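You operate a simulated robot arm through the tools that you are given. There is no shell and no other tool. Be economical: measure what you need, move in short steps, check, and stop when the job is done.

You run a simulated two-armed robot. Do the job below in one go: nothing can be reset, and whatever is moved stays where it is left.

Task
Put the steel plug marked "F" from the top of the grey workbench on the long counter and the steel plug labelled "P" on the top of the cylinder bench. Take the white eraser and leave it on the black weight on the top of the low cabinet. Pull the sliding hatch open. Any order will do.

The check looks at the end state, three seconds after you hand in, the way a careful person would. Anything else that was tipped, shoved, dropped, spilled or broken makes it a failure.

Robot
Two 7-joint arms with two-finger parallel grippers on one trunk, on a base that drives. Base frame: it is fixed to the floor where the robot stands at the start and does not move with it; the origin is under the middle of the robot, x ahead of it, y to its left, z up. Readings come in m, degrees, newtons and seconds.
The left shoulder is at the start at [0.07, 0.177, 1.045], the right one opposite. With the tool pointing down near the work surface each hand reaches from about 0.1 to 0.7 m from the robot's upright axis, wherever it stands, measured 20 degrees to its own side. Places, roughly: black weight [1.5, -0.25, 0.5]; long counter [-1.1, -0.2, 0.9]; sliding hatch [-1, -0.7, 1]; top of the cylinder bench [1.4, 2.1, 0.6]; white eraser [1.5, -0.25, 0.5]. Payload 3.43 kg a hand.
The tool frame of a hand sits at the grasp point between the pads (the TCP): z along the fingers, y along the line on which they close. The tips reach 0.03 m beyond it. The gripper opens to 0.094 m. The fingers are 0.028 m wide and 0.01 m thick; the gripper's body (0.05 by 0.096 m) begins 0.055 m behind the TCP.
Orientation is told as [roll, pitch, yaw] about the base's x, y, z axes, in that order, counted from this pose: with the fingers straight down and closing along the base's y, the tool's x points along the base's -x, its y along +y and its z along -z.

Tools
- The arms move only by the tool jog_arm. It takes "left_plan", "right_plan" or both (then of equal length, played together; a hand with none holds still); each is a list that holds one entry, the list of rows, each a list of 7 numbers: the opening in per cent of the stroke, from 0 (shut) to 100 (fully open), then the shift along the tool's x, y, z in units of 250 mm (1.0 is 250 mm), then the turn, a rotation vector about the tool's x, y, z in units of 90 degrees (1.0 is 90 degrees). In form: [[[grip, dx, dy, dz, rx, ry, rz], ...]]. A call has 1 to 20 rows; each row is the pose to reach, as a shift and turn from the pose commanded when the call began, along the tool's axes at that moment. A call with a number of a shift or a turn outside -1 to 1 is refused whole. Rows are played at 5 a second. More than 0.05 m and 8.6 degrees between two rows, or a gripper value outside its range, and nothing of the call is played. Where a pose cannot be reached the arm comes as near as it can. A force on the tool above 40 N (or 10 N above the force at the start of the call, whichever is more), or a blocked arm, ends the call early, and 0.2 s more pass. The fingers move at their own pace (about 0.153 m/s each) and stop on an object; they squeeze with about 28 N. The grip force told is the motor's: it shows also when the fingers shut on nothing. Time passes only in rows, and 0.2 s behind the last, so rows that repeat a pose let the fingers close. It gives the time, the measured TCP pose, the force on the tool (base axes), the opening and the grip force at its end, in the units of the frame above (readings bear some noise), with the torque about the TCP (base axes, N m) and any sound that the robot's microphone picked up, and new pictures: "pictures" is both (left out), scene, wrist or none (wrist: the cameras of the hands that moved).
- Cameras (640 x 400 px; columns grow to the right, rows downward): "scene" is now at [0.1241, -0.046, 1.3592]; the picture's right is [-0.53, -0.85, 0.00], its down [-0.53, 0.33, -0.78] and it looks along [0.66, -0.41, -0.63] (base axes); focal length 267 px, centre (320, 200). "left" rides on the left gripper at [0.076, -0.014, -0.102] in its tool frame; the picture's right is [0.18, 0.98, 0.00], its down [-0.75, 0.14, -0.64] and it looks along [-0.63, 0.12, 0.77] (tool axes); focal length 243 px, centre (320, 200). "right" rides on the right gripper at [0.076, 0.014, -0.102] in its tool frame; the picture's right is [-0.18, 0.98, 0.00], its down [-0.75, -0.14, -0.64] and it looks along [-0.63, -0.12, 0.77] (tool axes); focal length 243 px, centre (320, 200). There is no depth. A picture from a camera that has moved, and an enlarged one, comes with that camera's place and axes in the base frame and with its lens.
- lift_body(by): slides the trunk up (or, below 0, down) by that many m; the arms and the scene camera ride with it, the base frame stays. It gives what a move gives, with no picture.
- base_move(legs): drives the robot by 1 to 6 legs, each [ahead, turn to the left] in m and degrees, along the robot's own axes; the way and the turn of a leg run together, so that a leg with both is an arc; at most 1.5 m and 180 degrees a leg. The arms and the cameras ride along, it lands a little off, and it stops where it bumps. It gives what a move gives, and a new picture of the scene camera.
- head_to(pan, tilt): turns the head with the scene camera to pan (to the left, within 86 degrees either way) and tilt (down, from -29 to 69), counted from straight ahead of the robot. It gives what a move gives, and a new picture of the scene camera.
- enlarge(camera, box): a new picture of the part [left, top, right, bottom] of that camera's present view, enlarged. It takes no simulated time.
- finish_job(): hands the job in; it is judged then, once.

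Go step by step. Nothing tells you exact positions but the pictures and the camera data: compare them with the known pose of the tool, close in by small moves and look again before you grip or let go. The budget is 165 turns and 260 pictures, counting those below and the enlarged ones. Unless the task says otherwise, let go and move clear before handing in, and close with one line.

The tools are called after "Call:" as a command line: name --argument value ..., lists and objects as JSON in quotes. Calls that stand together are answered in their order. jog_arm: Moves the arms, as the interface text tells. Its arguments: {"type":"object","properties":{"left_plan":{"type":"array","items":{"type":"array","items":{"type":"array","items":{"type":"number"}}}},"right_plan":{"type":"array","items":{"type":"array","items":{"type":"array","items":{"type":"number"}}}},"pictures":{"type":"string","enum":["both","scene","wrist","none"]}},"required":[]} The other tools are called the same way: lift_body (by) slides the trunk up or down; base_move (legs) drives the base; head_to (pan, tilt) turns the head that bears the scene camera; enlarge (camera, box) takes an enlarged picture of a part of a camera's view; finish_job () hands the job in.

At the start:

```text
clock: 0.0
left_tool_pos: [0.5065, -0.02, 1.0986]
left_ee_rot: [0.1, 0.0, 0.0]
left_force: [0.8, 0.1, 1.3]
left_wrist_torque: [0.01, 0.02, -0.03]
left_opening: 0.094
left_gripper_force: 0.1
right_tool_pos: [0.3499, -0.4467, 1.108]
right_ee_rot: [0.0, 0.1, 0.0]
right_force: [0.0, -0.6, 0.2]
right_wrist_torque: [0.0, 0.0, -0.03]
right_opening: 0.0942
right_gripper_force: 0.0
trunk travel left (down, up): [-0.625, 0.215]
robot x, y, heading: [0.0026, -0.0008, -0.1]
head pan, tilt: [-32.1, 38.9]
```

scene: 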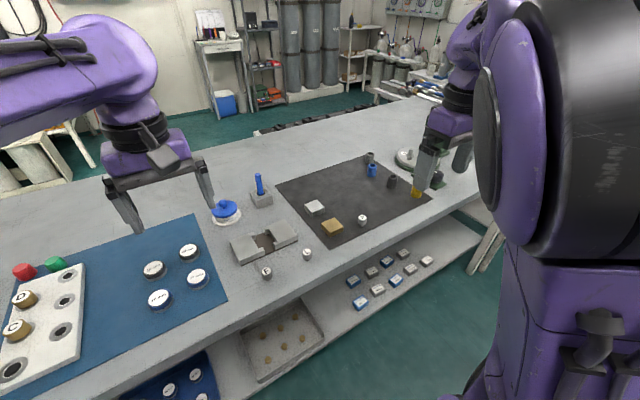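
right: 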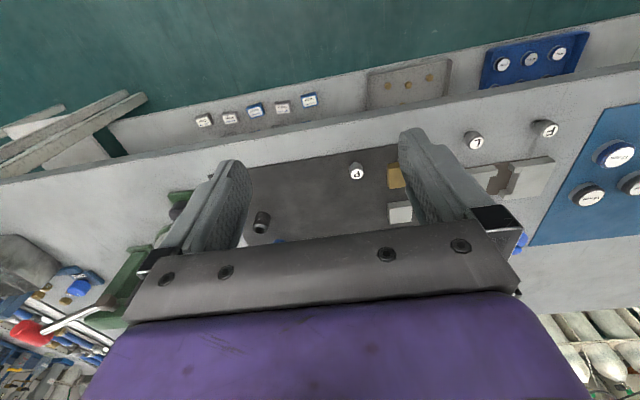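
left: 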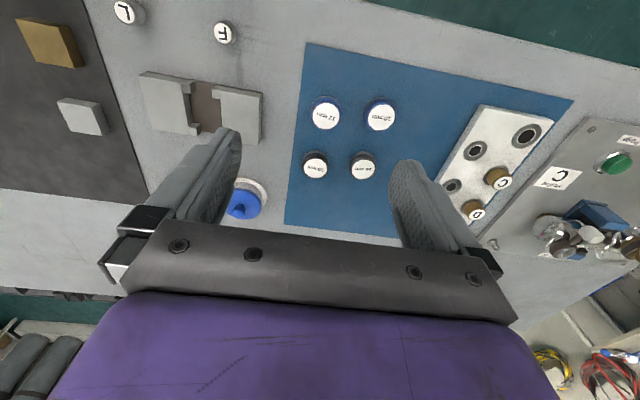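

I see the grey workbench ahead with several lettered plugs near the front edge. I'll enlarge to read the letters first.

Call:
enlarge --camera "scene" --box '[220, 140, 460, 290]'

Call:
enlarge --camera "left" --box '[0, 0, 320, 200]'

Call:
enlarge --camera "right" --box '[230, 90, 590, 290]'

```text
2.67 times, centred on (340, 215) of scene
camera zoom: at [0.1241, -0.046, 1.3592], right [-0.53, -0.85, 0.0], down [-0.53, 0.33, -0.78], along [0.66, -0.41, -0.63], focal length 713 px, centre (267, 160)
```

zoom: 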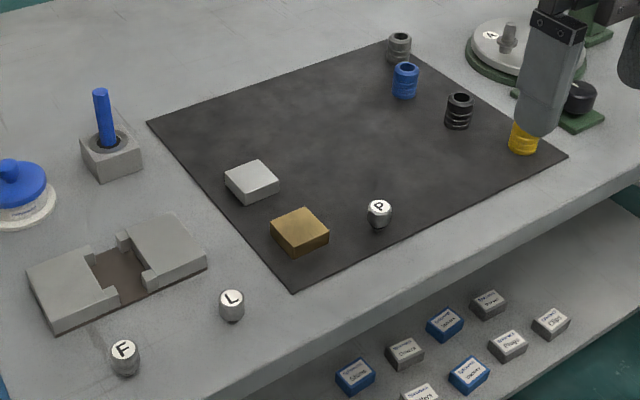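

```text
2.00 times, centred on (160, 100) of left
camera zoom: at [0.4315, -0.0342, 1.1995], right [-0.18, 0.98, 0.0], down [0.75, 0.14, 0.64], along [0.63, 0.12, -0.77], focal length 485 px, centre (640, 400)
```

zoom: 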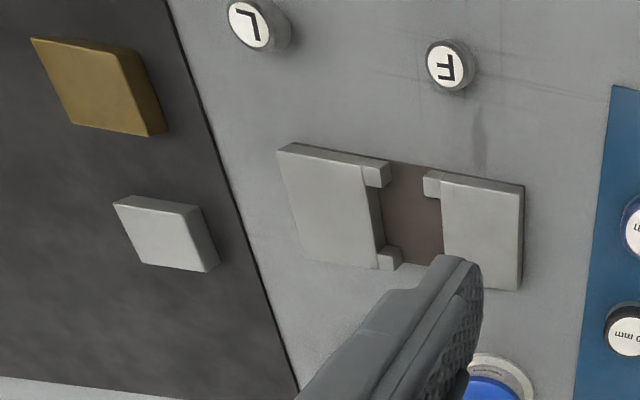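

```text
1.78 times, centred on (410, 190) of right
camera zoom: at [0.2735, -0.4321, 1.209], right [0.18, 0.98, 0.0], down [0.75, -0.14, 0.64], along [0.63, -0.12, -0.77], focal length 431 px, centre (160, 218)
```

zoom: 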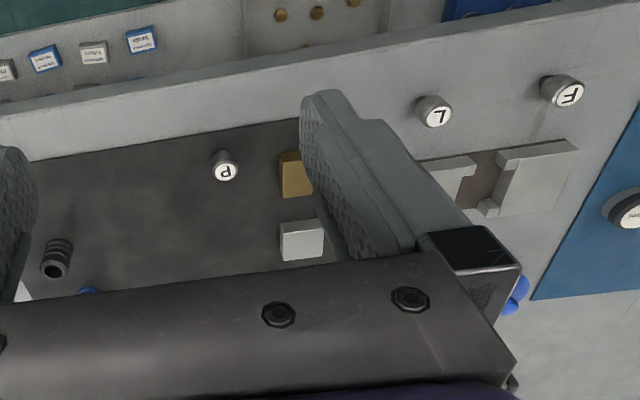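

F is at about (0.48, -0.13) and P at about (0.505, -0.415), with plug tops at z ≈ 0.874 by triangulation. I bring both hands above them, partly closed.

Call:
jog_arm --left_plan '[[[60, 0.021, -0.09, 0.119, 0, 0, 0], [60, 0.042, -0.18, 0.238, 0, 0, 0], [60, 0.062, -0.27, 0.356, 0, 0, 0], [60, 0.083, -0.36, 0.475, 0, 0, 0], [60, 0.104, -0.452, 0.594, 0, 0, 0], [60, 0.104, -0.452, 0.594, 0, 0, 0]]]' --right_plan '[[[60, -0.126, 0.025, 0.126, 0, 0, 0], [60, -0.251, 0.05, 0.253, 0, 0, 0], [60, -0.377, 0.074, 0.379, 0, 0, 0], [60, -0.502, 0.1, 0.506, 0, 0, 0], [60, -0.628, 0.124, 0.632, 0, 0, 0], [60, -0.628, 0.124, 0.632, 0, 0, 0]]]'

```text
clock: 1.6
left_tool_pos: [0.5042, -0.1138, 0.9696]
left_ee_rot: [-3.4, 0.3, 3.4]
left_force: [0.1, -0.6, -1.0]
left_wrist_torque: [0.0, 0.0, -0.01]
left_opening: 0.0562
left_gripper_force: 0.0
right_tool_pos: [0.509, -0.4133, 0.9498]
right_ee_rot: [0.0, 0.0, 0.0]
right_force: [-0.9, -0.4, -0.2]
right_wrist_torque: [0.02, -0.01, 0.01]
right_opening: 0.0563
right_gripper_force: 0.1
trunk travel left (down, up): [-0.625, 0.215]
robot x, y, heading: [-0.0004, -0.001, 0.3]
head pan, tilt: [-32.1, 38.9]
stopped in row 6 (left hand): the arm was blocked; the commanded pose is now the measured one
camera scene: at [0.1251, -0.0461, 1.3591], right [-0.53, -0.85, 0.0], down [-0.53, 0.33, -0.78], along [0.66, -0.41, -0.63], focal length 267 px, centre (320, 200)
camera right: at [0.4322, -0.3999, 1.0506], right [0.18, 0.98, 0.0], down [0.75, -0.14, 0.64], along [0.63, -0.12, -0.77], focal length 243 px, centre (320, 200)
camera left: at [0.4303, -0.1262, 1.0719], right [-0.24, 0.97, -0.06], down [0.75, 0.22, 0.63], along [0.62, 0.11, -0.78], focal length 243 px, centre (320, 200)
```

scene: 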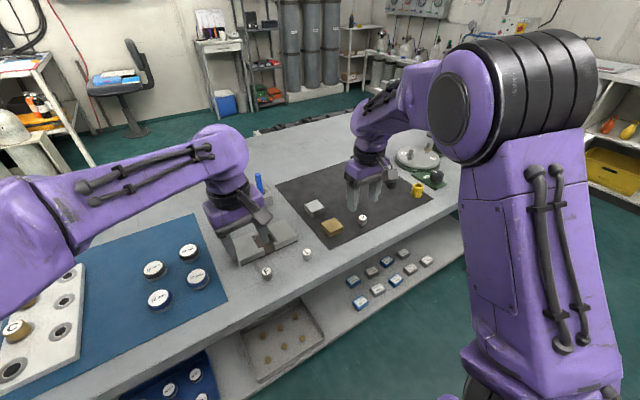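
right: 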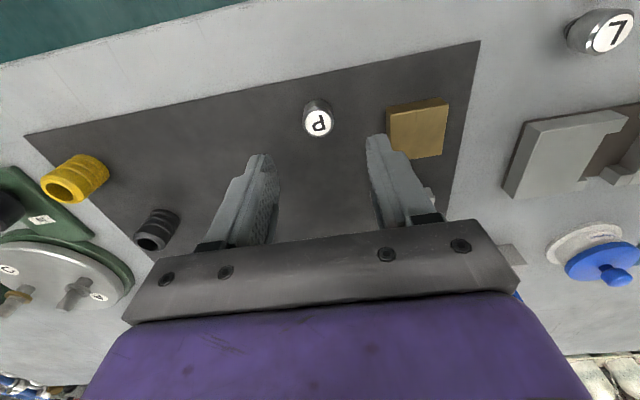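
left: 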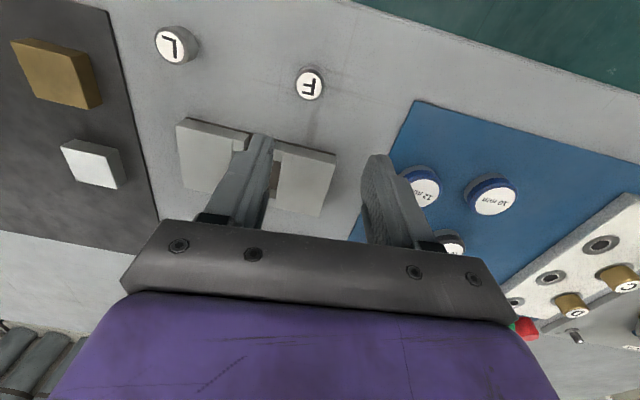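

The right hand is good; the left arm got blocked reaching across. I'll take P with the right hand first.

Call:
jog_arm --right_plan '[[[60, 0.036, 0, 0.1, 0, 0, 0], [60, 0.036, 0, 0.2, 0, 0, 0], [60, 0.036, 0, 0.2, 0, 0, 0]]]' --pictures "wrist"

```text
clock: 2.4
left_tool_pos: [0.5031, -0.1144, 0.9704]
left_ee_rot: [-3.5, 0.3, 3.4]
left_force: [-0.3, -0.7, 0.2]
left_wrist_torque: [0.03, 0.03, 0.01]
left_opening: 0.0564
left_gripper_force: 0.0
right_tool_pos: [0.4989, -0.4133, 0.901]
right_ee_rot: [0.0, -0.1, 0.0]
right_force: [0.6, 1.1, 0.2]
right_wrist_torque: [0.0, -0.01, 0.01]
right_opening: 0.0564
right_gripper_force: 0.0
trunk travel left (down, up): [-0.625, 0.215]
robot x, y, heading: [0.0038, -0.0046, -0.1]
head pan, tilt: [-32.1, 38.9]
camera right: at [0.4224, -0.399, 1.0024], right [0.18, 0.98, 0.0], down [0.75, -0.14, 0.64], along [0.63, -0.12, -0.77], focal length 243 px, centre (320, 200)
```

right: 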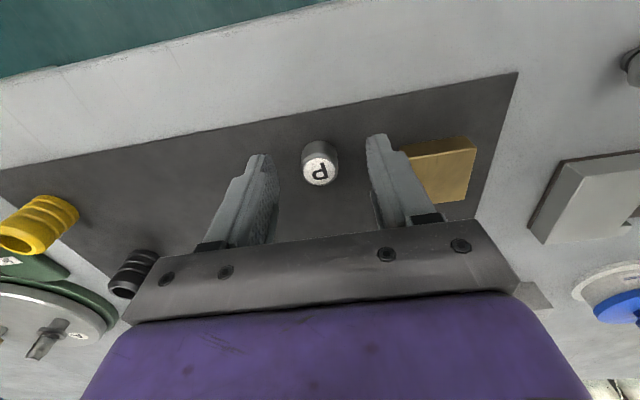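

P sits centred between the fingers, top at about z 0.88. I lower a bit and close.

Call:
jog_arm --right_plan '[[[60, 0.0, 0, 0.03, 0, 0, 0], [60, 0.0, 0, 0.064, 0, 0, 0], [60, 0, 0, 0.064, 0, 0, 0], [0, 0, 0, 0.064, 0, 0, 0], [0, 0, 0, 0.064, 0, 0, 0], [0, 0, 0, 0.064, 0, 0, 0]]]' --pictures "wrist"

```text
clock: 3.8
left_tool_pos: [0.5024, -0.1151, 0.9713]
left_ee_rot: [-3.5, 0.2, 3.4]
left_force: [0.8, 0.5, -0.3]
left_wrist_torque: [-0.02, 0.05, 0.0]
left_opening: 0.0564
left_gripper_force: 0.1
right_tool_pos: [0.5001, -0.4132, 0.8832]
right_ee_rot: [0.0, 0.0, -0.1]
right_force: [0.0, 0.2, 0.5]
right_wrist_torque: [-0.02, 0.01, 0.0]
right_opening: 0.0216
right_gripper_force: 27.9
trunk travel left (down, up): [-0.625, 0.215]
robot x, y, heading: [0.0033, -0.0016, -0.1]
head pan, tilt: [-32.1, 38.9]
camera right: at [0.423, -0.3995, 0.9856], right [0.18, 0.98, 0.0], down [0.75, -0.14, 0.64], along [0.63, -0.12, -0.77], focal length 243 px, centre (320, 200)
```

right: 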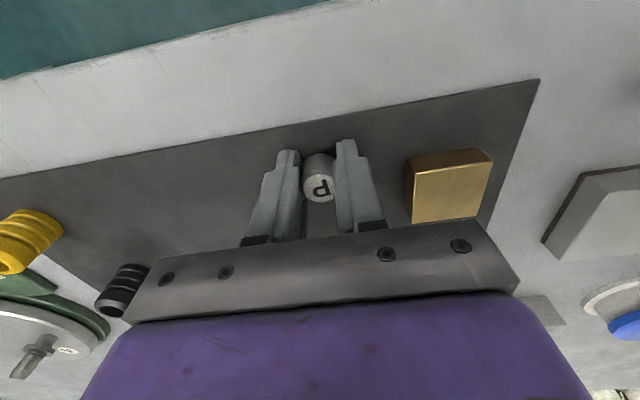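

P is gripped. I lift the right hand, and raise the left a little before turning the base to the right so F falls on the left hand's side.

Call:
jog_arm --right_plan '[[[0, 0, 0, -0.15, 0, 0, 0], [0, 0, 0, -0.3, 0, 0, 0], [0, 0.1, 0, -0.45, 0, 0, 0], [0, 0.2, 0, -0.6, 0, 0, 0], [0, 0.2, 0, -0.6, 0, 0, 0]]]' --left_plan '[[[60, 0, 0.15, -0.1, 0, 0, 0], [60, 0, 0.3, -0.2, 0, 0, 0], [60, 0, 0.3, -0.2, 0, 0, 0], [60, 0, 0.3, -0.2, 0, 0, 0], [60, 0, 0.3, -0.2, 0, 0, 0]]]' --pictures "wrist"

```text
clock: 5.0
left_tool_pos: [0.4985, -0.0387, 1.0142]
left_ee_rot: [-3.2, 0.3, 3.2]
left_force: [0.3, 0.4, -0.2]
left_wrist_torque: [0.03, 0.03, 0.01]
left_opening: 0.0565
left_gripper_force: 0.0
right_tool_pos: [0.4513, -0.4158, 1.0342]
right_ee_rot: [-0.1, -0.1, 0.0]
right_force: [0.0, -0.3, -1.3]
right_wrist_torque: [0.01, 0.04, 0.03]
right_opening: 0.0215
right_gripper_force: 28.1
trunk travel left (down, up): [-0.625, 0.215]
robot x, y, heading: [0.0001, 0.0026, -0.1]
head pan, tilt: [-32.1, 38.9]
camera right: at [0.3744, -0.4017, 1.1354], right [0.18, 0.98, 0.0], down [0.75, -0.14, 0.64], along [0.63, -0.12, -0.77], focal length 243 px, centre (320, 200)
camera left: at [0.4237, -0.0498, 1.1168], right [-0.24, 0.97, -0.05], down [0.75, 0.22, 0.63], along [0.62, 0.11, -0.78], focal length 243 px, centre (320, 200)
```

right: 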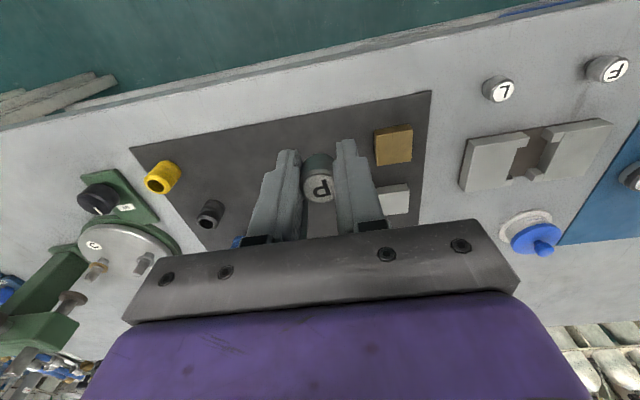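
left: 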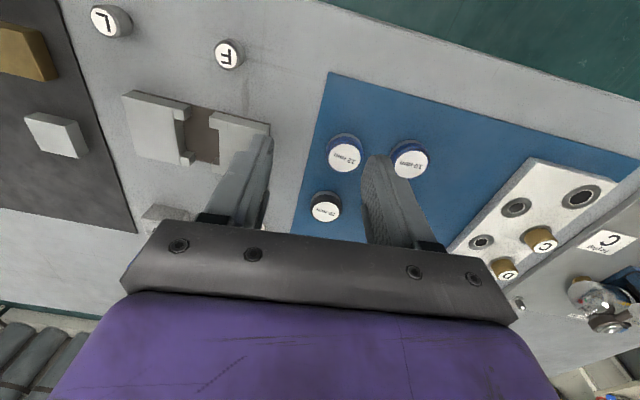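

Now I turn the base 30° to the right.

Call:
base_move --legs '[[0, -30]]'

```text
clock: 6.9
left_tool_pos: [0.4125, -0.2807, 1.0151]
left_ee_rot: [-3.3, 0.2, -26.7]
left_force: [0.0, 0.7, 1.0]
left_wrist_torque: [0.02, -0.02, 0.02]
left_opening: 0.0564
left_gripper_force: 0.0
right_tool_pos: [0.1831, -0.5854, 1.0344]
right_ee_rot: [-0.1, -0.1, -30.0]
right_force: [0.0, -0.8, -1.4]
right_wrist_torque: [0.02, 0.0, -0.01]
right_opening: 0.0217
right_gripper_force: 28.0
trunk travel left (down, up): [-0.625, 0.215]
robot x, y, heading: [-0.0004, 0.0014, -29.9]
head pan, tilt: [-32.1, 38.9]
camera scene: at [0.085, -0.1011, 1.3592], right [-0.88, -0.47, 0.0], down [-0.3, 0.55, -0.78], along [0.37, -0.69, -0.63], focal length 267 px, centre (320, 200)
```

scene: 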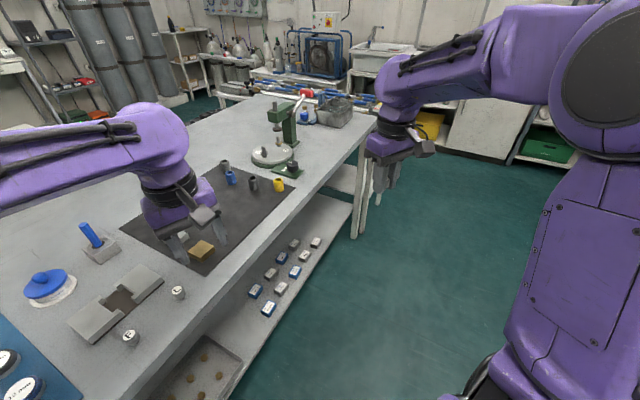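

I move the left hand over F, and level it.

Call:
jog_arm --left_plan '[[[60, 0.005, 0.133, 0.045, -0.007, 0, 0], [60, 0.01, 0.266, 0.09, -0.014, 0, 0], [60, 0.014, 0.398, 0.134, -0.021, 0, 0], [60, 0.019, 0.531, 0.179, -0.028, 0, 0], [60, 0.024, 0.664, 0.224, -0.037, 0, 0], [60, 0.024, 0.664, 0.224, -0.037, 0, 0]]]' --pictures "wrist"

```text
clock: 8.3
left_tool_pos: [0.4777, -0.1308, 0.951]
left_ee_rot: [0.1, 0.2, -26.7]
left_force: [-0.2, 0.5, -0.6]
left_wrist_torque: [0.01, 0.01, -0.01]
left_opening: 0.0562
left_gripper_force: 0.0
right_tool_pos: [0.1836, -0.5846, 1.0355]
right_ee_rot: [0.0, -0.1, -30.0]
right_force: [-0.1, -0.1, -0.1]
right_wrist_torque: [-0.03, 0.0, 0.0]
right_opening: 0.0217
right_gripper_force: 28.3
trunk travel left (down, up): [-0.625, 0.215]
robot x, y, heading: [0.0003, -0.0005, -30.0]
head pan, tilt: [-32.1, 38.9]
camera left: at [0.4045, -0.1091, 1.0528], right [0.28, 0.96, 0.0], down [0.74, -0.21, 0.64], along [0.61, -0.18, -0.77], focal length 243 px, centre (320, 200)
```

left: 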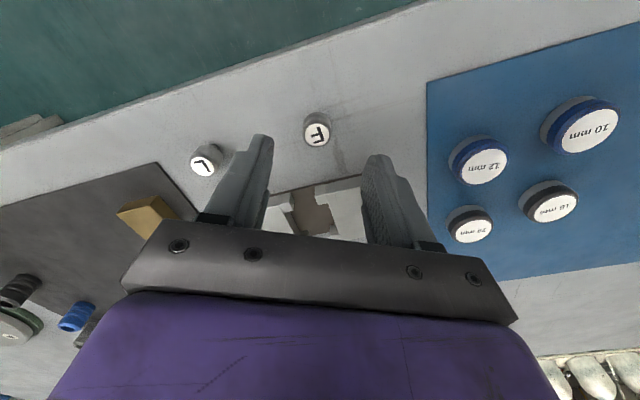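

F is right below the hand. I descend and close.

Call:
jog_arm --left_plan '[[[60, 0.0, -0.01, 0.1, 0, 0, 0], [60, 0.0, -0.01, 0.2, 0, 0, 0], [60, 0, -0.01, 0.264, 0, 0, 0], [60, 0, -0.01, 0.264, 0, 0, 0], [0, 0, -0.01, 0.264, 0, 0, 0], [0, 0, -0.01, 0.264, 0, 0, 0], [0, 0, -0.01, 0.264, 0, 0, 0]]]' --pictures "wrist"

```text
clock: 9.9
left_tool_pos: [0.4783, -0.1352, 0.8842]
left_ee_rot: [0.2, 0.2, -26.8]
left_force: [0.4, 0.7, 0.0]
left_wrist_torque: [-0.02, 0.0, 0.02]
left_opening: 0.0214
left_gripper_force: 28.2
right_tool_pos: [0.1833, -0.5844, 1.0339]
right_ee_rot: [0.0, -0.1, -29.9]
right_force: [0.2, 0.3, -0.5]
right_wrist_torque: [0.01, 0.01, -0.03]
right_opening: 0.0217
right_gripper_force: 27.7
trunk travel left (down, up): [-0.625, 0.215]
robot x, y, heading: [0.0017, -0.0041, -30.0]
head pan, tilt: [-32.1, 38.9]
camera left: at [0.4037, -0.1125, 0.9855], right [0.28, 0.96, 0.0], down [0.74, -0.21, 0.64], along [0.61, -0.18, -0.77], focal length 243 px, centre (320, 200)
```

left: 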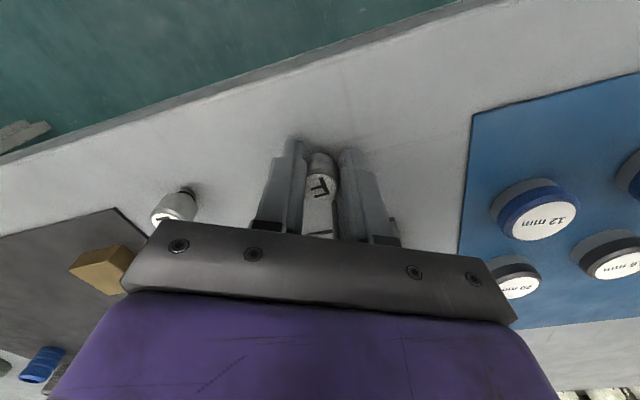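

F is gripped. I lift it and draw both hands back a bit for travel.

Call:
jog_arm --left_plan '[[[0, 0, 0, -0.15, 0, 0, 0], [0, 0, 0, -0.3, 0, 0, 0], [0, 0, 0, -0.45, 0, 0, 0], [0, 0.1, 0, -0.6, 0, 0, 0], [0, 0.25, 0, -0.6, 0, 0, 0], [0, 0.4, 0, -0.6, 0, 0, 0], [0, 0.4, 0, -0.6, 0, 0, 0]]]' --right_plan '[[[0, 0, 0, 0, 0, 0, 0], [0, 0, 0, 0, 0, 0, 0], [0, 0.1, 0, 0, 0, 0, 0], [0, 0.2, 0, 0, 0, 0, 0], [0, 0.3, 0, 0, 0, 0, 0], [0, 0.4, 0, 0, 0, 0, 0], [0, 0.4, 0, 0, 0, 0, 0]]]' --pictures "wrist"

Call:
head_to --pan 80 --tilt 20

Call:
head_to --pan 20 --tilt 15

Call:
head_to --pan -80 --tilt 20

```text
clock: 11.5
left_tool_pos: [0.3882, -0.0919, 1.0351]
left_ee_rot: [0.2, 0.2, -26.7]
left_force: [0.2, -0.2, -0.5]
left_wrist_torque: [0.0, -0.01, 0.0]
left_opening: 0.0217
left_gripper_force: 28.3
right_tool_pos: [0.0954, -0.5369, 1.0338]
right_ee_rot: [0.1, -0.1, -29.9]
right_force: [0.0, 0.2, -0.7]
right_wrist_torque: [0.02, -0.03, -0.01]
right_opening: 0.0219
right_gripper_force: 27.7
trunk travel left (down, up): [-0.625, 0.215]
robot x, y, heading: [-0.0025, 0.0021, -29.8]
head pan, tilt: [-32.1, 38.9]
camera right: at [0.0348, -0.4865, 1.1357], right [0.65, 0.76, 0.0], down [0.58, -0.5, 0.64], along [0.49, -0.42, -0.77], focal length 243 px, centre (320, 200)
camera left: at [0.315, -0.0696, 1.1361], right [0.28, 0.96, 0.0], down [0.74, -0.22, 0.64], along [0.62, -0.17, -0.77], focal length 243 px, centre (320, 200)
```

right: 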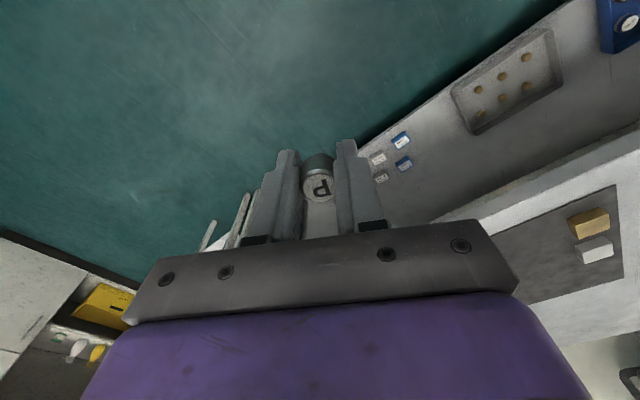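
left: 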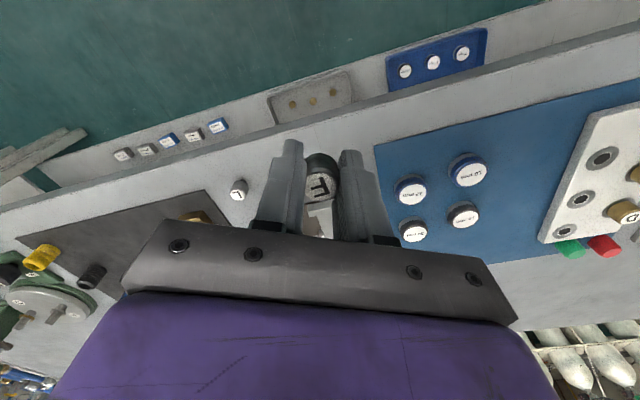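

```text
clock: 13.4
left_tool_pos: [0.3885, -0.0903, 1.0356]
left_ee_rot: [0.0, 0.2, -26.8]
left_force: [-0.4, -1.0, 0.1]
left_wrist_torque: [-0.04, -0.02, 0.01]
left_opening: 0.022
left_gripper_force: 27.8
right_tool_pos: [0.095, -0.5352, 1.0351]
right_ee_rot: [0.1, -0.1, -29.9]
right_force: [-0.3, -0.4, 0.5]
right_wrist_torque: [-0.01, 0.01, -0.04]
right_opening: 0.022
right_gripper_force: 27.7
trunk travel left (down, up): [-0.625, 0.215]
robot x, y, heading: [0.0008, -0.0013, -30.0]
head pan, tilt: [80.0, 20.0]
camera scene: at [0.1045, 0.0461, 1.3889], right [0.77, -0.64, 0.0], down [-0.22, -0.26, -0.94], along [0.6, 0.72, -0.34], focal length 267 px, centre (320, 200)
```

scene: 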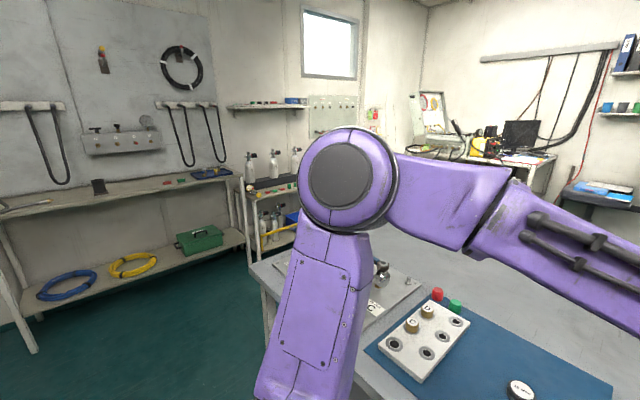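

```text
clock: 14.7
left_tool_pos: [0.3893, -0.0902, 1.0365]
left_ee_rot: [0.1, 0.2, -26.6]
left_force: [-0.2, 0.0, -1.2]
left_wrist_torque: [0.01, -0.01, 0.0]
left_opening: 0.0217
left_gripper_force: 27.7
right_tool_pos: [0.0936, -0.5357, 1.0359]
right_ee_rot: [0.0, 0.0, -30.0]
right_force: [0.4, 0.9, -0.2]
right_wrist_torque: [-0.01, 0.02, 0.03]
right_opening: 0.0218
right_gripper_force: 28.1
trunk travel left (down, up): [-0.625, 0.215]
robot x, y, heading: [0.0021, 0.0018, -30.1]
head pan, tilt: [20.0, 15.0]
camera scene: at [0.1368, -0.0413, 1.3971], right [-0.17, -0.99, 0.0], down [-0.26, 0.04, -0.97], along [0.95, -0.16, -0.26], focal length 267 px, centre (320, 200)
```

scene: 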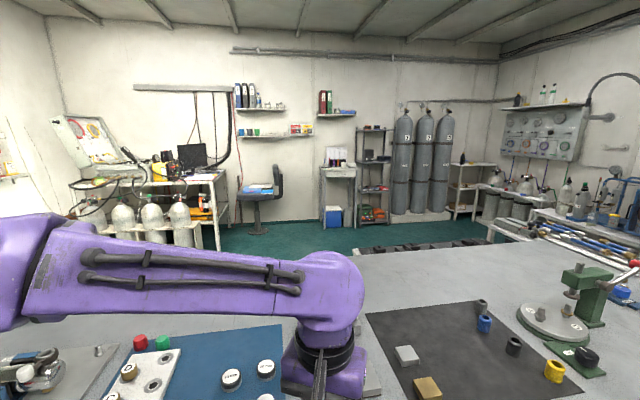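

```text
clock: 16.4
left_tool_pos: [0.3883, -0.0898, 1.0341]
left_ee_rot: [0.0, 0.2, -26.7]
left_force: [0.2, 0.4, -0.2]
left_wrist_torque: [0.0, 0.02, 0.01]
left_opening: 0.0217
left_gripper_force: 28.0
right_tool_pos: [0.0942, -0.5361, 1.0362]
right_ee_rot: [0.0, 0.0, -29.9]
right_force: [-0.6, 0.1, -0.1]
right_wrist_torque: [-0.02, 0.02, 0.0]
right_opening: 0.0217
right_gripper_force: 28.2
trunk travel left (down, up): [-0.625, 0.215]
robot x, y, heading: [0.0016, -0.0016, -29.9]
head pan, tilt: [-80.0, 20.0]
camera scene: at [0.0132, -0.113, 1.3889], right [-0.94, 0.34, 0.0], down [0.12, 0.32, -0.94], along [-0.32, -0.88, -0.34], focal length 267 px, centre (320, 200)
```

scene: 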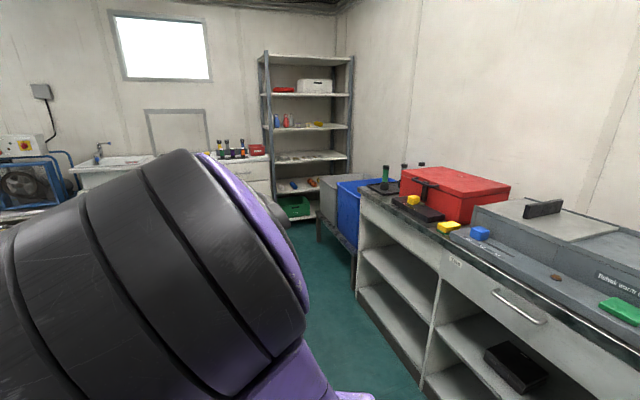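

The long counter with a boxed hatch lies behind me. I turn right by 150° to face it, with the head forward.

Call:
base_move --legs '[[0, -150]]'

Call:
head_to --pan 0 --tilt 30

Call:
head_to --pan 45 --tilt 25

```text
clock: 23.1
left_tool_pos: [-0.3842, -0.1062, 1.0354]
left_ee_rot: [0.1, 0.2, -178.0]
left_force: [0.5, 0.4, -0.1]
left_wrist_torque: [0.06, -0.02, 0.01]
left_opening: 0.0218
left_gripper_force: 28.4
right_tool_pos: [-0.3382, 0.4239, 1.0347]
right_ee_rot: [0.0, -0.1, 178.7]
right_force: [0.1, -0.1, -0.3]
right_wrist_torque: [-0.03, -0.03, -0.05]
right_opening: 0.0216
right_gripper_force: 28.2
trunk travel left (down, up): [-0.625, 0.215]
robot x, y, heading: [-0.0026, 0.0028, 178.4]
head pan, tilt: [-80.0, 20.0]
camera scene: at [-0.063, 0.093, 1.3889], right [0.99, 0.15, 0.0], down [0.05, -0.34, -0.94], along [-0.14, 0.93, -0.34], focal length 267 px, centre (320, 200)
```

scene: 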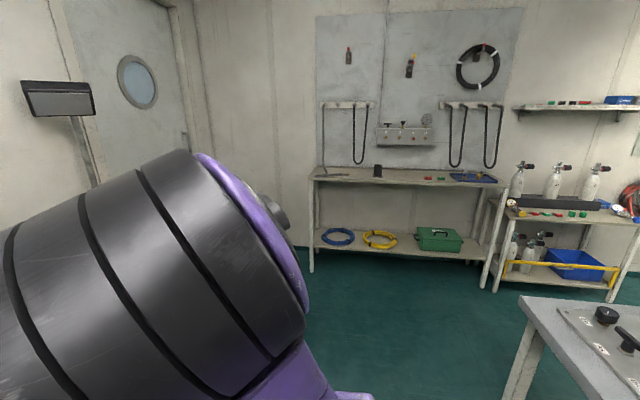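

```text
clock: 24.6
left_tool_pos: [-0.3858, -0.107, 1.035]
left_ee_rot: [0.1, 0.3, -178.1]
left_force: [-0.2, -0.4, -0.4]
left_wrist_torque: [0.0, -0.03, 0.0]
left_opening: 0.0217
left_gripper_force: 27.7
right_tool_pos: [-0.3382, 0.4249, 1.0351]
right_ee_rot: [-0.1, 0.0, 178.7]
right_force: [0.6, 1.2, -1.2]
right_wrist_torque: [0.02, -0.01, 0.0]
right_opening: 0.022
right_gripper_force: 28.2
trunk travel left (down, up): [-0.625, 0.215]
robot x, y, heading: [0.0001, 0.0025, 178.6]
head pan, tilt: [0.0, 30.0]
camera scene: at [-0.1394, 0.0031, 1.3729], right [0.02, 1.0, 0.0], down [0.5, -0.01, -0.87], along [-0.87, 0.02, -0.5], focal length 267 px, centre (320, 200)
```

scene: 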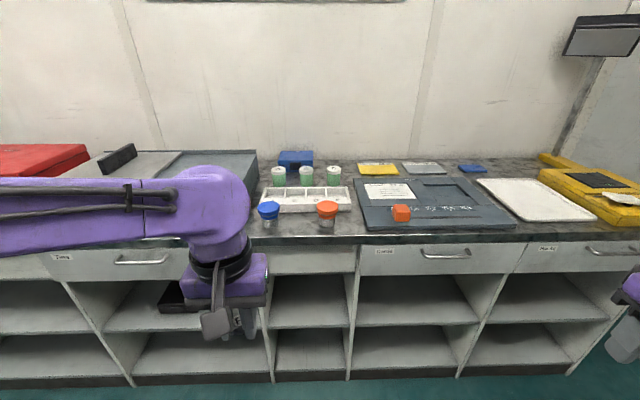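

```text
clock: 25.7
left_tool_pos: [-0.3838, -0.1073, 1.0338]
left_ee_rot: [0.0, 0.3, -178.1]
left_force: [0.2, -0.4, -0.2]
left_wrist_torque: [-0.01, -0.03, -0.01]
left_opening: 0.0217
left_gripper_force: 28.3
right_tool_pos: [-0.3396, 0.425, 1.0361]
right_ee_rot: [0.0, -0.1, 178.7]
right_force: [-0.1, -0.2, -0.1]
right_wrist_torque: [-0.01, 0.01, 0.02]
right_opening: 0.0219
right_gripper_force: 28.3
trunk travel left (down, up): [-0.625, 0.215]
robot x, y, heading: [-0.0009, -0.0006, 179.0]
head pan, tilt: [45.0, 25.0]
camera scene: at [-0.1157, -0.0627, 1.3808], right [-0.69, 0.72, 0.0], down [0.31, 0.29, -0.91], along [-0.66, -0.63, -0.42], focal length 267 px, centre (320, 200)
```

scene: 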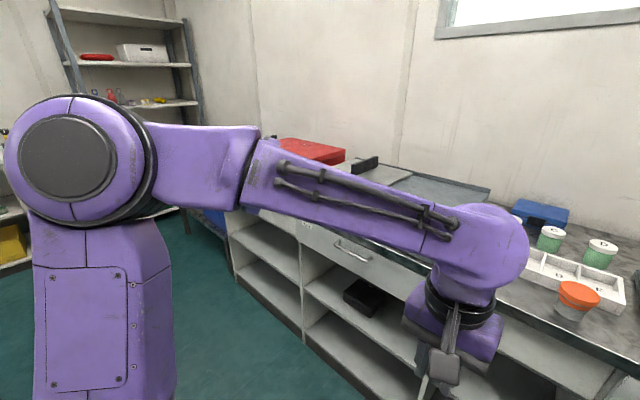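

I lift the trunk for a better look over the counter.

Call:
lift_body --by 0.2

Call:
head_to --pan 5 --tilt 38

Call:
enlarge --camera "scene" --box '[160, 90, 480, 290]'

```text
clock: 27.9
left_tool_pos: [-0.3852, -0.1071, 1.2349]
left_ee_rot: [0.1, 0.2, -178.1]
left_force: [-0.2, 1.0, 0.2]
left_wrist_torque: [0.02, -0.02, -0.01]
left_opening: 0.0216
left_gripper_force: 27.6
right_tool_pos: [-0.3393, 0.4259, 1.2352]
right_ee_rot: [0.0, -0.1, 178.7]
right_force: [-0.1, 0.5, -0.2]
right_wrist_torque: [-0.01, -0.01, -0.02]
right_opening: 0.0218
right_gripper_force: 27.9
trunk travel left (down, up): [-0.825, 0.015]
robot x, y, heading: [-0.0006, -0.0028, 178.5]
head pan, tilt: [45.0, 25.0]
```

```text
clock: 28.9
left_tool_pos: [-0.3842, -0.1069, 1.2349]
left_ee_rot: [0.1, 0.2, -178.1]
left_force: [-0.2, -0.2, -0.9]
left_wrist_torque: [0.0, -0.02, -0.03]
left_opening: 0.0216
left_gripper_force: 27.3
right_tool_pos: [-0.3389, 0.4242, 1.2365]
right_ee_rot: [0.0, -0.1, 178.8]
right_force: [-0.1, -0.1, -0.7]
right_wrist_torque: [-0.02, 0.01, 0.0]
right_opening: 0.0217
right_gripper_force: 27.9
trunk travel left (down, up): [-0.825, 0.015]
robot x, y, heading: [-0.0001, -0.0025, 178.8]
head pan, tilt: [5.0, 38.0]
camera scene: at [-0.1351, -0.0048, 1.5605], right [-0.07, 1.0, 0.0], down [0.61, 0.04, -0.79], along [-0.79, -0.05, -0.62], focal length 267 px, centre (320, 200)
```

scene: 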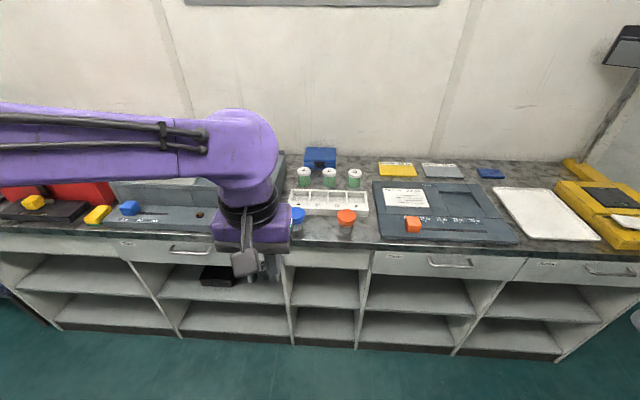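

```text
2.00 times, centred on (320, 190) of scene
camera zoom: at [-0.1351, -0.0048, 1.5605], right [-0.07, 1.0, 0.0], down [0.61, 0.04, -0.79], along [-0.79, -0.05, -0.62], focal length 534 px, centre (320, 220)
```

zoom: 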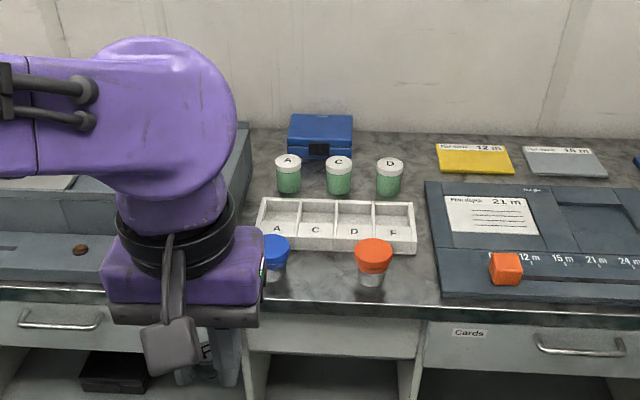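

There's a free patch on the counter between the blue and orange jars (about x -0.82, y -0.04). I drive ahead 0.3 m.

Call:
base_move --legs '[[0.3, 0]]'

Call:
jog_arm --left_plan '[[[0, -0.1, 0, 0, 0, 0, 0], [0, -0.2, -0.07, 0, 0, 0, 0], [0, -0.3, -0.14, 0, 0, 0, 0], [0, -0.4, -0.21, 0, 0, 0, 0], [0, -0.5, -0.26, 0, 0, 0, 0], [0, -0.54, -0.26, 0, 0, 0, 0], [0, -0.54, -0.26, 0, 0, 0, 0]]]'

```text
clock: 31.0
left_tool_pos: [-0.68, -0.1003, 1.2358]
left_ee_rot: [0.1, 0.0, -178.2]
left_force: [0.1, -0.4, -1.0]
left_wrist_torque: [0.03, 0.01, 0.01]
left_opening: 0.0216
left_gripper_force: 27.4
right_tool_pos: [-0.6354, 0.4323, 1.2361]
right_ee_rot: [-0.1, -0.2, 178.8]
right_force: [0.6, 0.3, -0.3]
right_wrist_torque: [0.03, 0.02, 0.0]
right_opening: 0.0221
right_gripper_force: 28.2
trunk travel left (down, up): [-0.825, 0.015]
robot x, y, heading: [-0.2962, 0.0056, 178.9]
head pan, tilt: [5.0, 38.0]
camera scene: at [-0.431, 0.0023, 1.5608], right [-0.06, 1.0, 0.0], down [0.61, 0.04, -0.79], along [-0.79, -0.05, -0.61], focal length 267 px, centre (320, 200)
```

scene: 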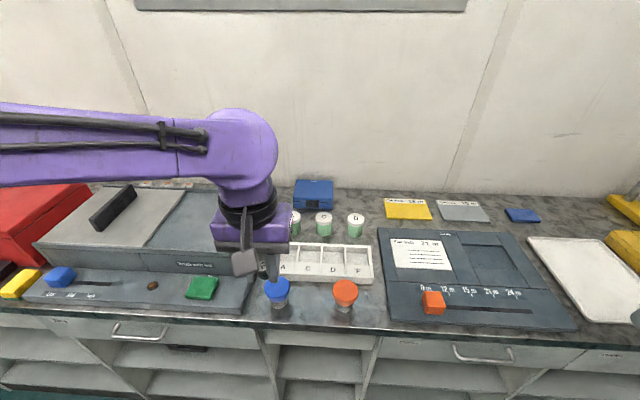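

```text
clock: 32.6
left_tool_pos: [-0.8192, -0.0392, 1.2343]
left_ee_rot: [0.1, 0.2, -178.2]
left_force: [1.1, -0.1, -0.4]
left_wrist_torque: [0.01, -0.02, 0.01]
left_opening: 0.0219
left_gripper_force: 28.2
right_tool_pos: [-0.6374, 0.4317, 1.2358]
right_ee_rot: [0.0, -0.1, 178.6]
right_force: [-0.3, -0.3, -0.6]
right_wrist_torque: [0.03, 0.02, -0.04]
right_opening: 0.0217
right_gripper_force: 27.8
trunk travel left (down, up): [-0.825, 0.015]
robot x, y, heading: [-0.3013, 0.0093, 178.7]
head pan, tilt: [5.0, 38.0]
camera scene: at [-0.433, 0.002, 1.5605], right [-0.06, 1.0, 0.0], down [0.61, 0.04, -0.79], along [-0.79, -0.05, -0.62], focal length 267 px, centre (320, 200)
camera left: at [-0.7426, -0.0219, 1.3348], right [0.21, -0.98, 0.0], down [-0.75, -0.16, 0.64], along [-0.62, -0.14, -0.77], focal length 243 px, centre (320, 200)
```

scene: 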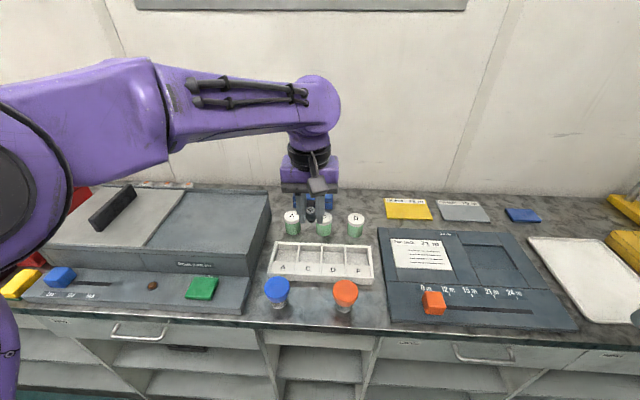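
left: 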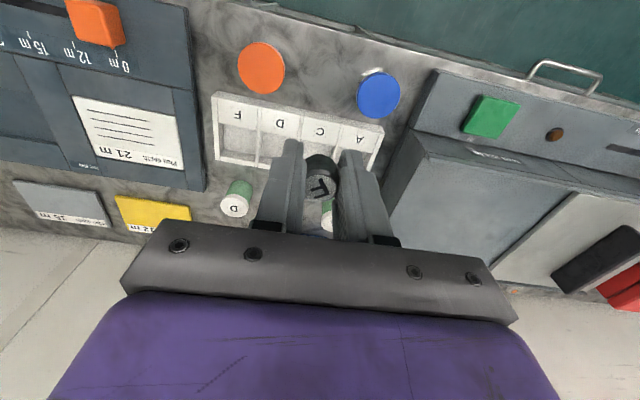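

I lower the trunk by 0.25 m and check the wrist view before setting F down.

Call:
lift_body --by -0.25

Call:
jog_arm --left_plan '[[[0, 0.0, 0.04, 0, 0, 0, 0], [0, 0, 0.04, 0.08, 0, 0, 0], [0, 0, 0.04, 0.14, 0, 0, 0], [0, 0, 0.04, 0.14, 0, 0, 0]]]'

```text
clock: 35.2
left_tool_pos: [-0.8188, -0.0398, 0.9839]
left_ee_rot: [0.1, 0.2, -178.2]
left_force: [-0.1, -0.7, -0.7]
left_wrist_torque: [0.05, -0.01, -0.01]
left_opening: 0.022
left_gripper_force: 28.0
right_tool_pos: [-0.6371, 0.4322, 0.9869]
right_ee_rot: [0.1, -0.1, 178.5]
right_force: [0.2, -0.1, 1.0]
right_wrist_torque: [0.0, 0.02, -0.02]
right_opening: 0.0217
right_gripper_force: 27.9
trunk travel left (down, up): [-0.575, 0.265]
robot x, y, heading: [-0.2992, 0.0067, 178.9]
head pan, tilt: [5.0, 38.0]
```

```text
clock: 36.2
left_tool_pos: [-0.819, -0.0489, 0.9474]
left_ee_rot: [0.1, 0.2, -178.1]
left_force: [-0.5, -0.7, -0.5]
left_wrist_torque: [0.0, 0.0, 0.0]
left_opening: 0.0216
left_gripper_force: 28.1
right_tool_pos: [-0.636, 0.4315, 0.9854]
right_ee_rot: [0.0, -0.1, 178.5]
right_force: [0.6, -0.4, -1.3]
right_wrist_torque: [-0.02, -0.01, 0.03]
right_opening: 0.0217
right_gripper_force: 28.5
trunk travel left (down, up): [-0.575, 0.265]
robot x, y, heading: [-0.3016, 0.0026, 178.5]
head pan, tilt: [5.0, 38.0]
camera scene: at [-0.4333, 0.0023, 1.3105], right [-0.06, 1.0, 0.0], down [0.61, 0.04, -0.79], along [-0.79, -0.05, -0.62], focal length 267 px, centre (320, 200)
camera left: at [-0.7425, -0.0317, 1.0492], right [0.21, -0.98, 0.0], down [-0.75, -0.16, 0.64], along [-0.62, -0.14, -0.77], focal length 243 px, centre (320, 200)
```

scene: 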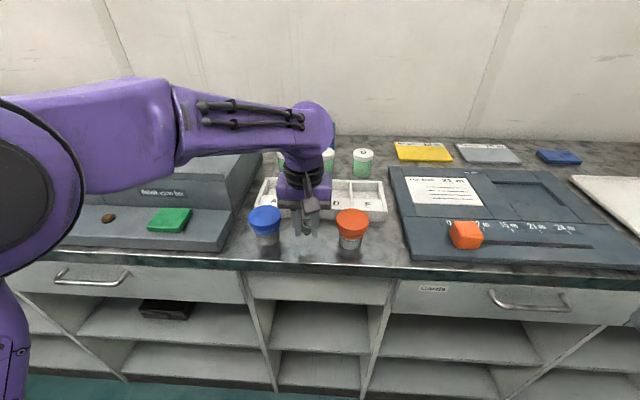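
left: 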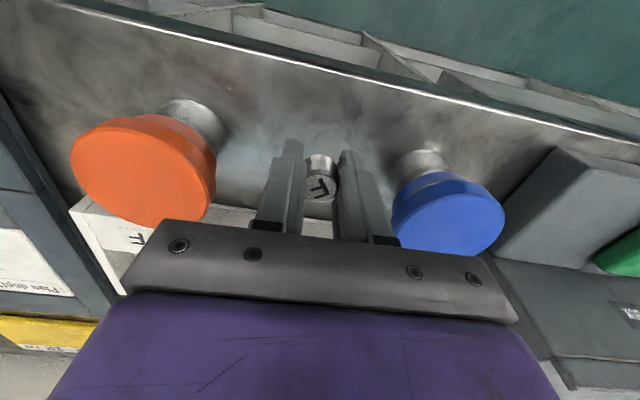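

Position is good between the jars. I descend in small steps watching the force.

Call:
jog_arm --left_plan '[[[0, 0, 0, 0.05, 0, 0, 0], [0, 0, 0, 0.1, 0, 0, 0], [0, 0, 0, 0.14, 0, 0, 0], [0, 0, 0, 0.16, 0, 0, 0], [0, 0, 0, 0.16, 0, 0, 0]]]'

Call:
enlarge --camera "scene" --box '[240, 180, 400, 280]'

```text
clock: 37.4
left_tool_pos: [-0.8161, -0.0488, 0.9104]
left_ee_rot: [0.1, 0.2, -178.1]
left_force: [-1.2, -2.4, 23.4]
left_wrist_torque: [-0.05, 0.32, 0.05]
left_opening: 0.0224
left_gripper_force: 28.1
right_tool_pos: [-0.6356, 0.4336, 0.9857]
right_ee_rot: [0.0, -0.2, 178.6]
right_force: [0.2, -0.1, -0.5]
right_wrist_torque: [0.01, 0.0, 0.0]
right_opening: 0.0216
right_gripper_force: 27.7
trunk travel left (down, up): [-0.575, 0.265]
robot x, y, heading: [-0.2961, 0.0034, 178.3]
head pan, tilt: [5.0, 38.0]
camera scene: at [-0.4315, 0.0027, 1.3109], right [-0.06, 1.0, 0.0], down [0.61, 0.04, -0.79], along [-0.79, -0.05, -0.61], focal length 267 px, centre (320, 200)
camera left: at [-0.7407, -0.0313, 1.0109], right [0.21, -0.98, 0.0], down [-0.75, -0.16, 0.64], along [-0.63, -0.14, -0.77], focal length 243 px, centre (320, 200)
```

scene: 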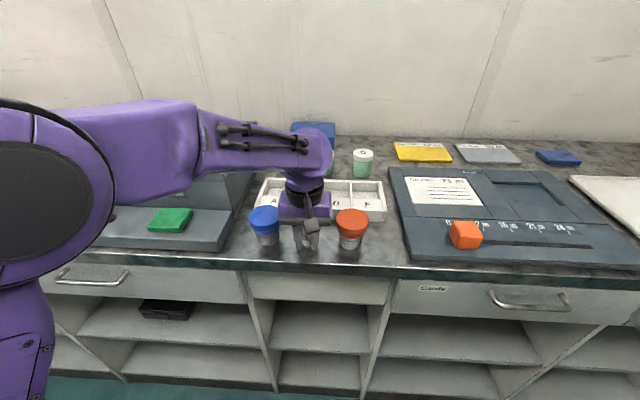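
left: 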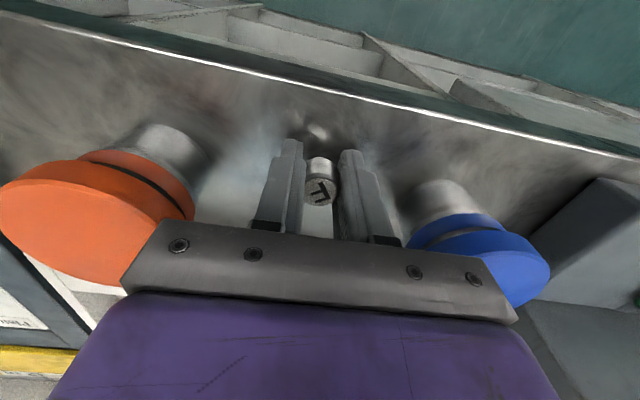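

```text
4.00 times, centred on (320, 230) of scene
camera zoom: at [-0.4315, 0.0027, 1.3109], right [-0.06, 1.0, 0.0], down [0.61, 0.04, -0.79], along [-0.79, -0.05, -0.61], focal length 1069 px, centre (320, 80)
```

zoom: 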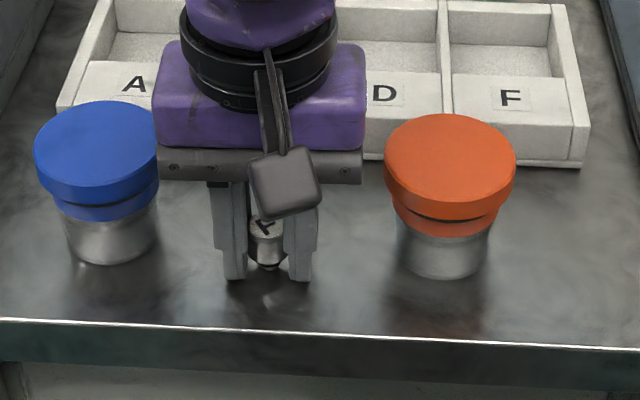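

F is in contact with the counter. I relax the pressing slightly, open gently, and withdraw upward.

Call:
jog_arm --left_plan '[[[0, 0, 0, -0.008, 0, 0, 0], [0, 0, 0, -0.008, 0, 0, 0], [30, 0, 0, -0.008, 0, 0, 0], [50, 0, 0, -0.008, 0, 0, 0], [50, 0, 0, -0.008, 0, 0, 0], [50, 0, 0, -0.1, 0, 0, 0], [50, 0, 0, -0.25, 0, 0, 0], [50, 0, 0, -0.4, 0, 0, 0], [50, 0, 0, -0.55, 0, 0, 0], [50, 0, 0, -0.55, 0, 0, 0]]]'

Call:
enlarge --camera "scene" --box '[240, 180, 400, 280]'

```text
clock: 39.6
left_tool_pos: [-0.8196, -0.0476, 1.0459]
left_ee_rot: [0.0, 0.1, -178.2]
left_force: [0.2, -0.7, 0.9]
left_wrist_torque: [0.03, -0.02, 0.0]
left_opening: 0.0472
left_gripper_force: 0.1
right_tool_pos: [-0.6367, 0.4309, 0.9858]
right_ee_rot: [0.0, -0.1, 178.6]
right_force: [0.5, 0.2, 0.2]
right_wrist_torque: [-0.02, 0.0, 0.01]
right_opening: 0.0218
right_gripper_force: 27.8
trunk travel left (down, up): [-0.575, 0.265]
robot x, y, heading: [-0.2949, 0.0036, 178.4]
head pan, tilt: [5.0, 38.0]
camera scene: at [-0.4339, 0.0023, 1.3104], right [-0.06, 1.0, 0.0], down [0.61, 0.04, -0.79], along [-0.79, -0.05, -0.62], focal length 267 px, centre (320, 200)
camera left: at [-0.744, -0.03, 1.1471], right [0.22, -0.98, 0.0], down [-0.75, -0.16, 0.64], along [-0.62, -0.14, -0.77], focal length 243 px, centre (320, 200)
```

scene: 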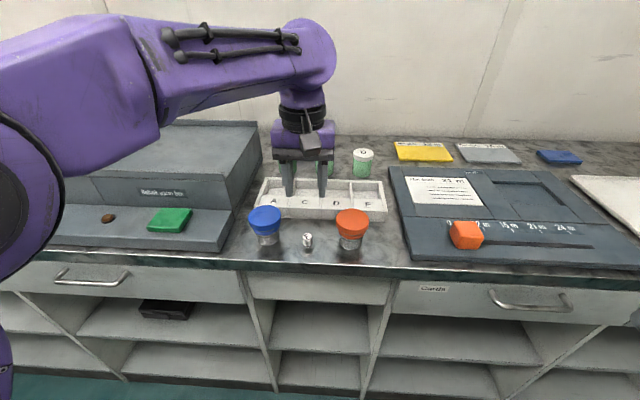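
left: 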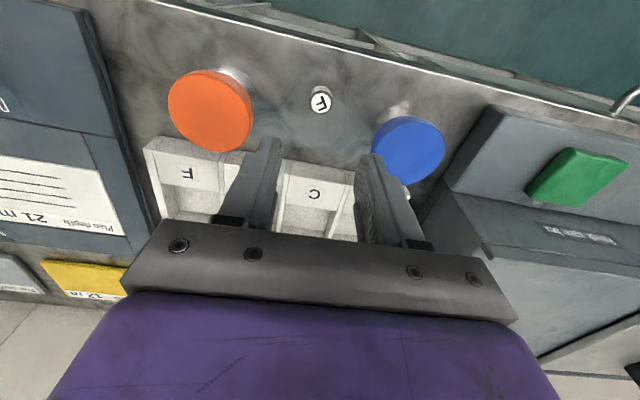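

```text
4.00 times, centred on (320, 230) of scene
camera zoom: at [-0.4339, 0.0023, 1.3104], right [-0.06, 1.0, 0.0], down [0.61, 0.04, -0.79], along [-0.79, -0.05, -0.62], focal length 1069 px, centre (320, 80)
```

zoom: 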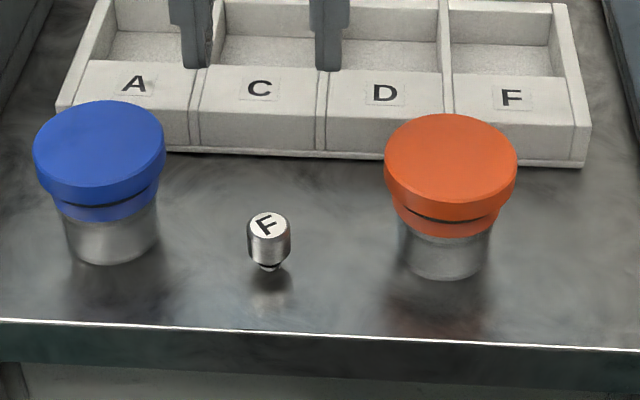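

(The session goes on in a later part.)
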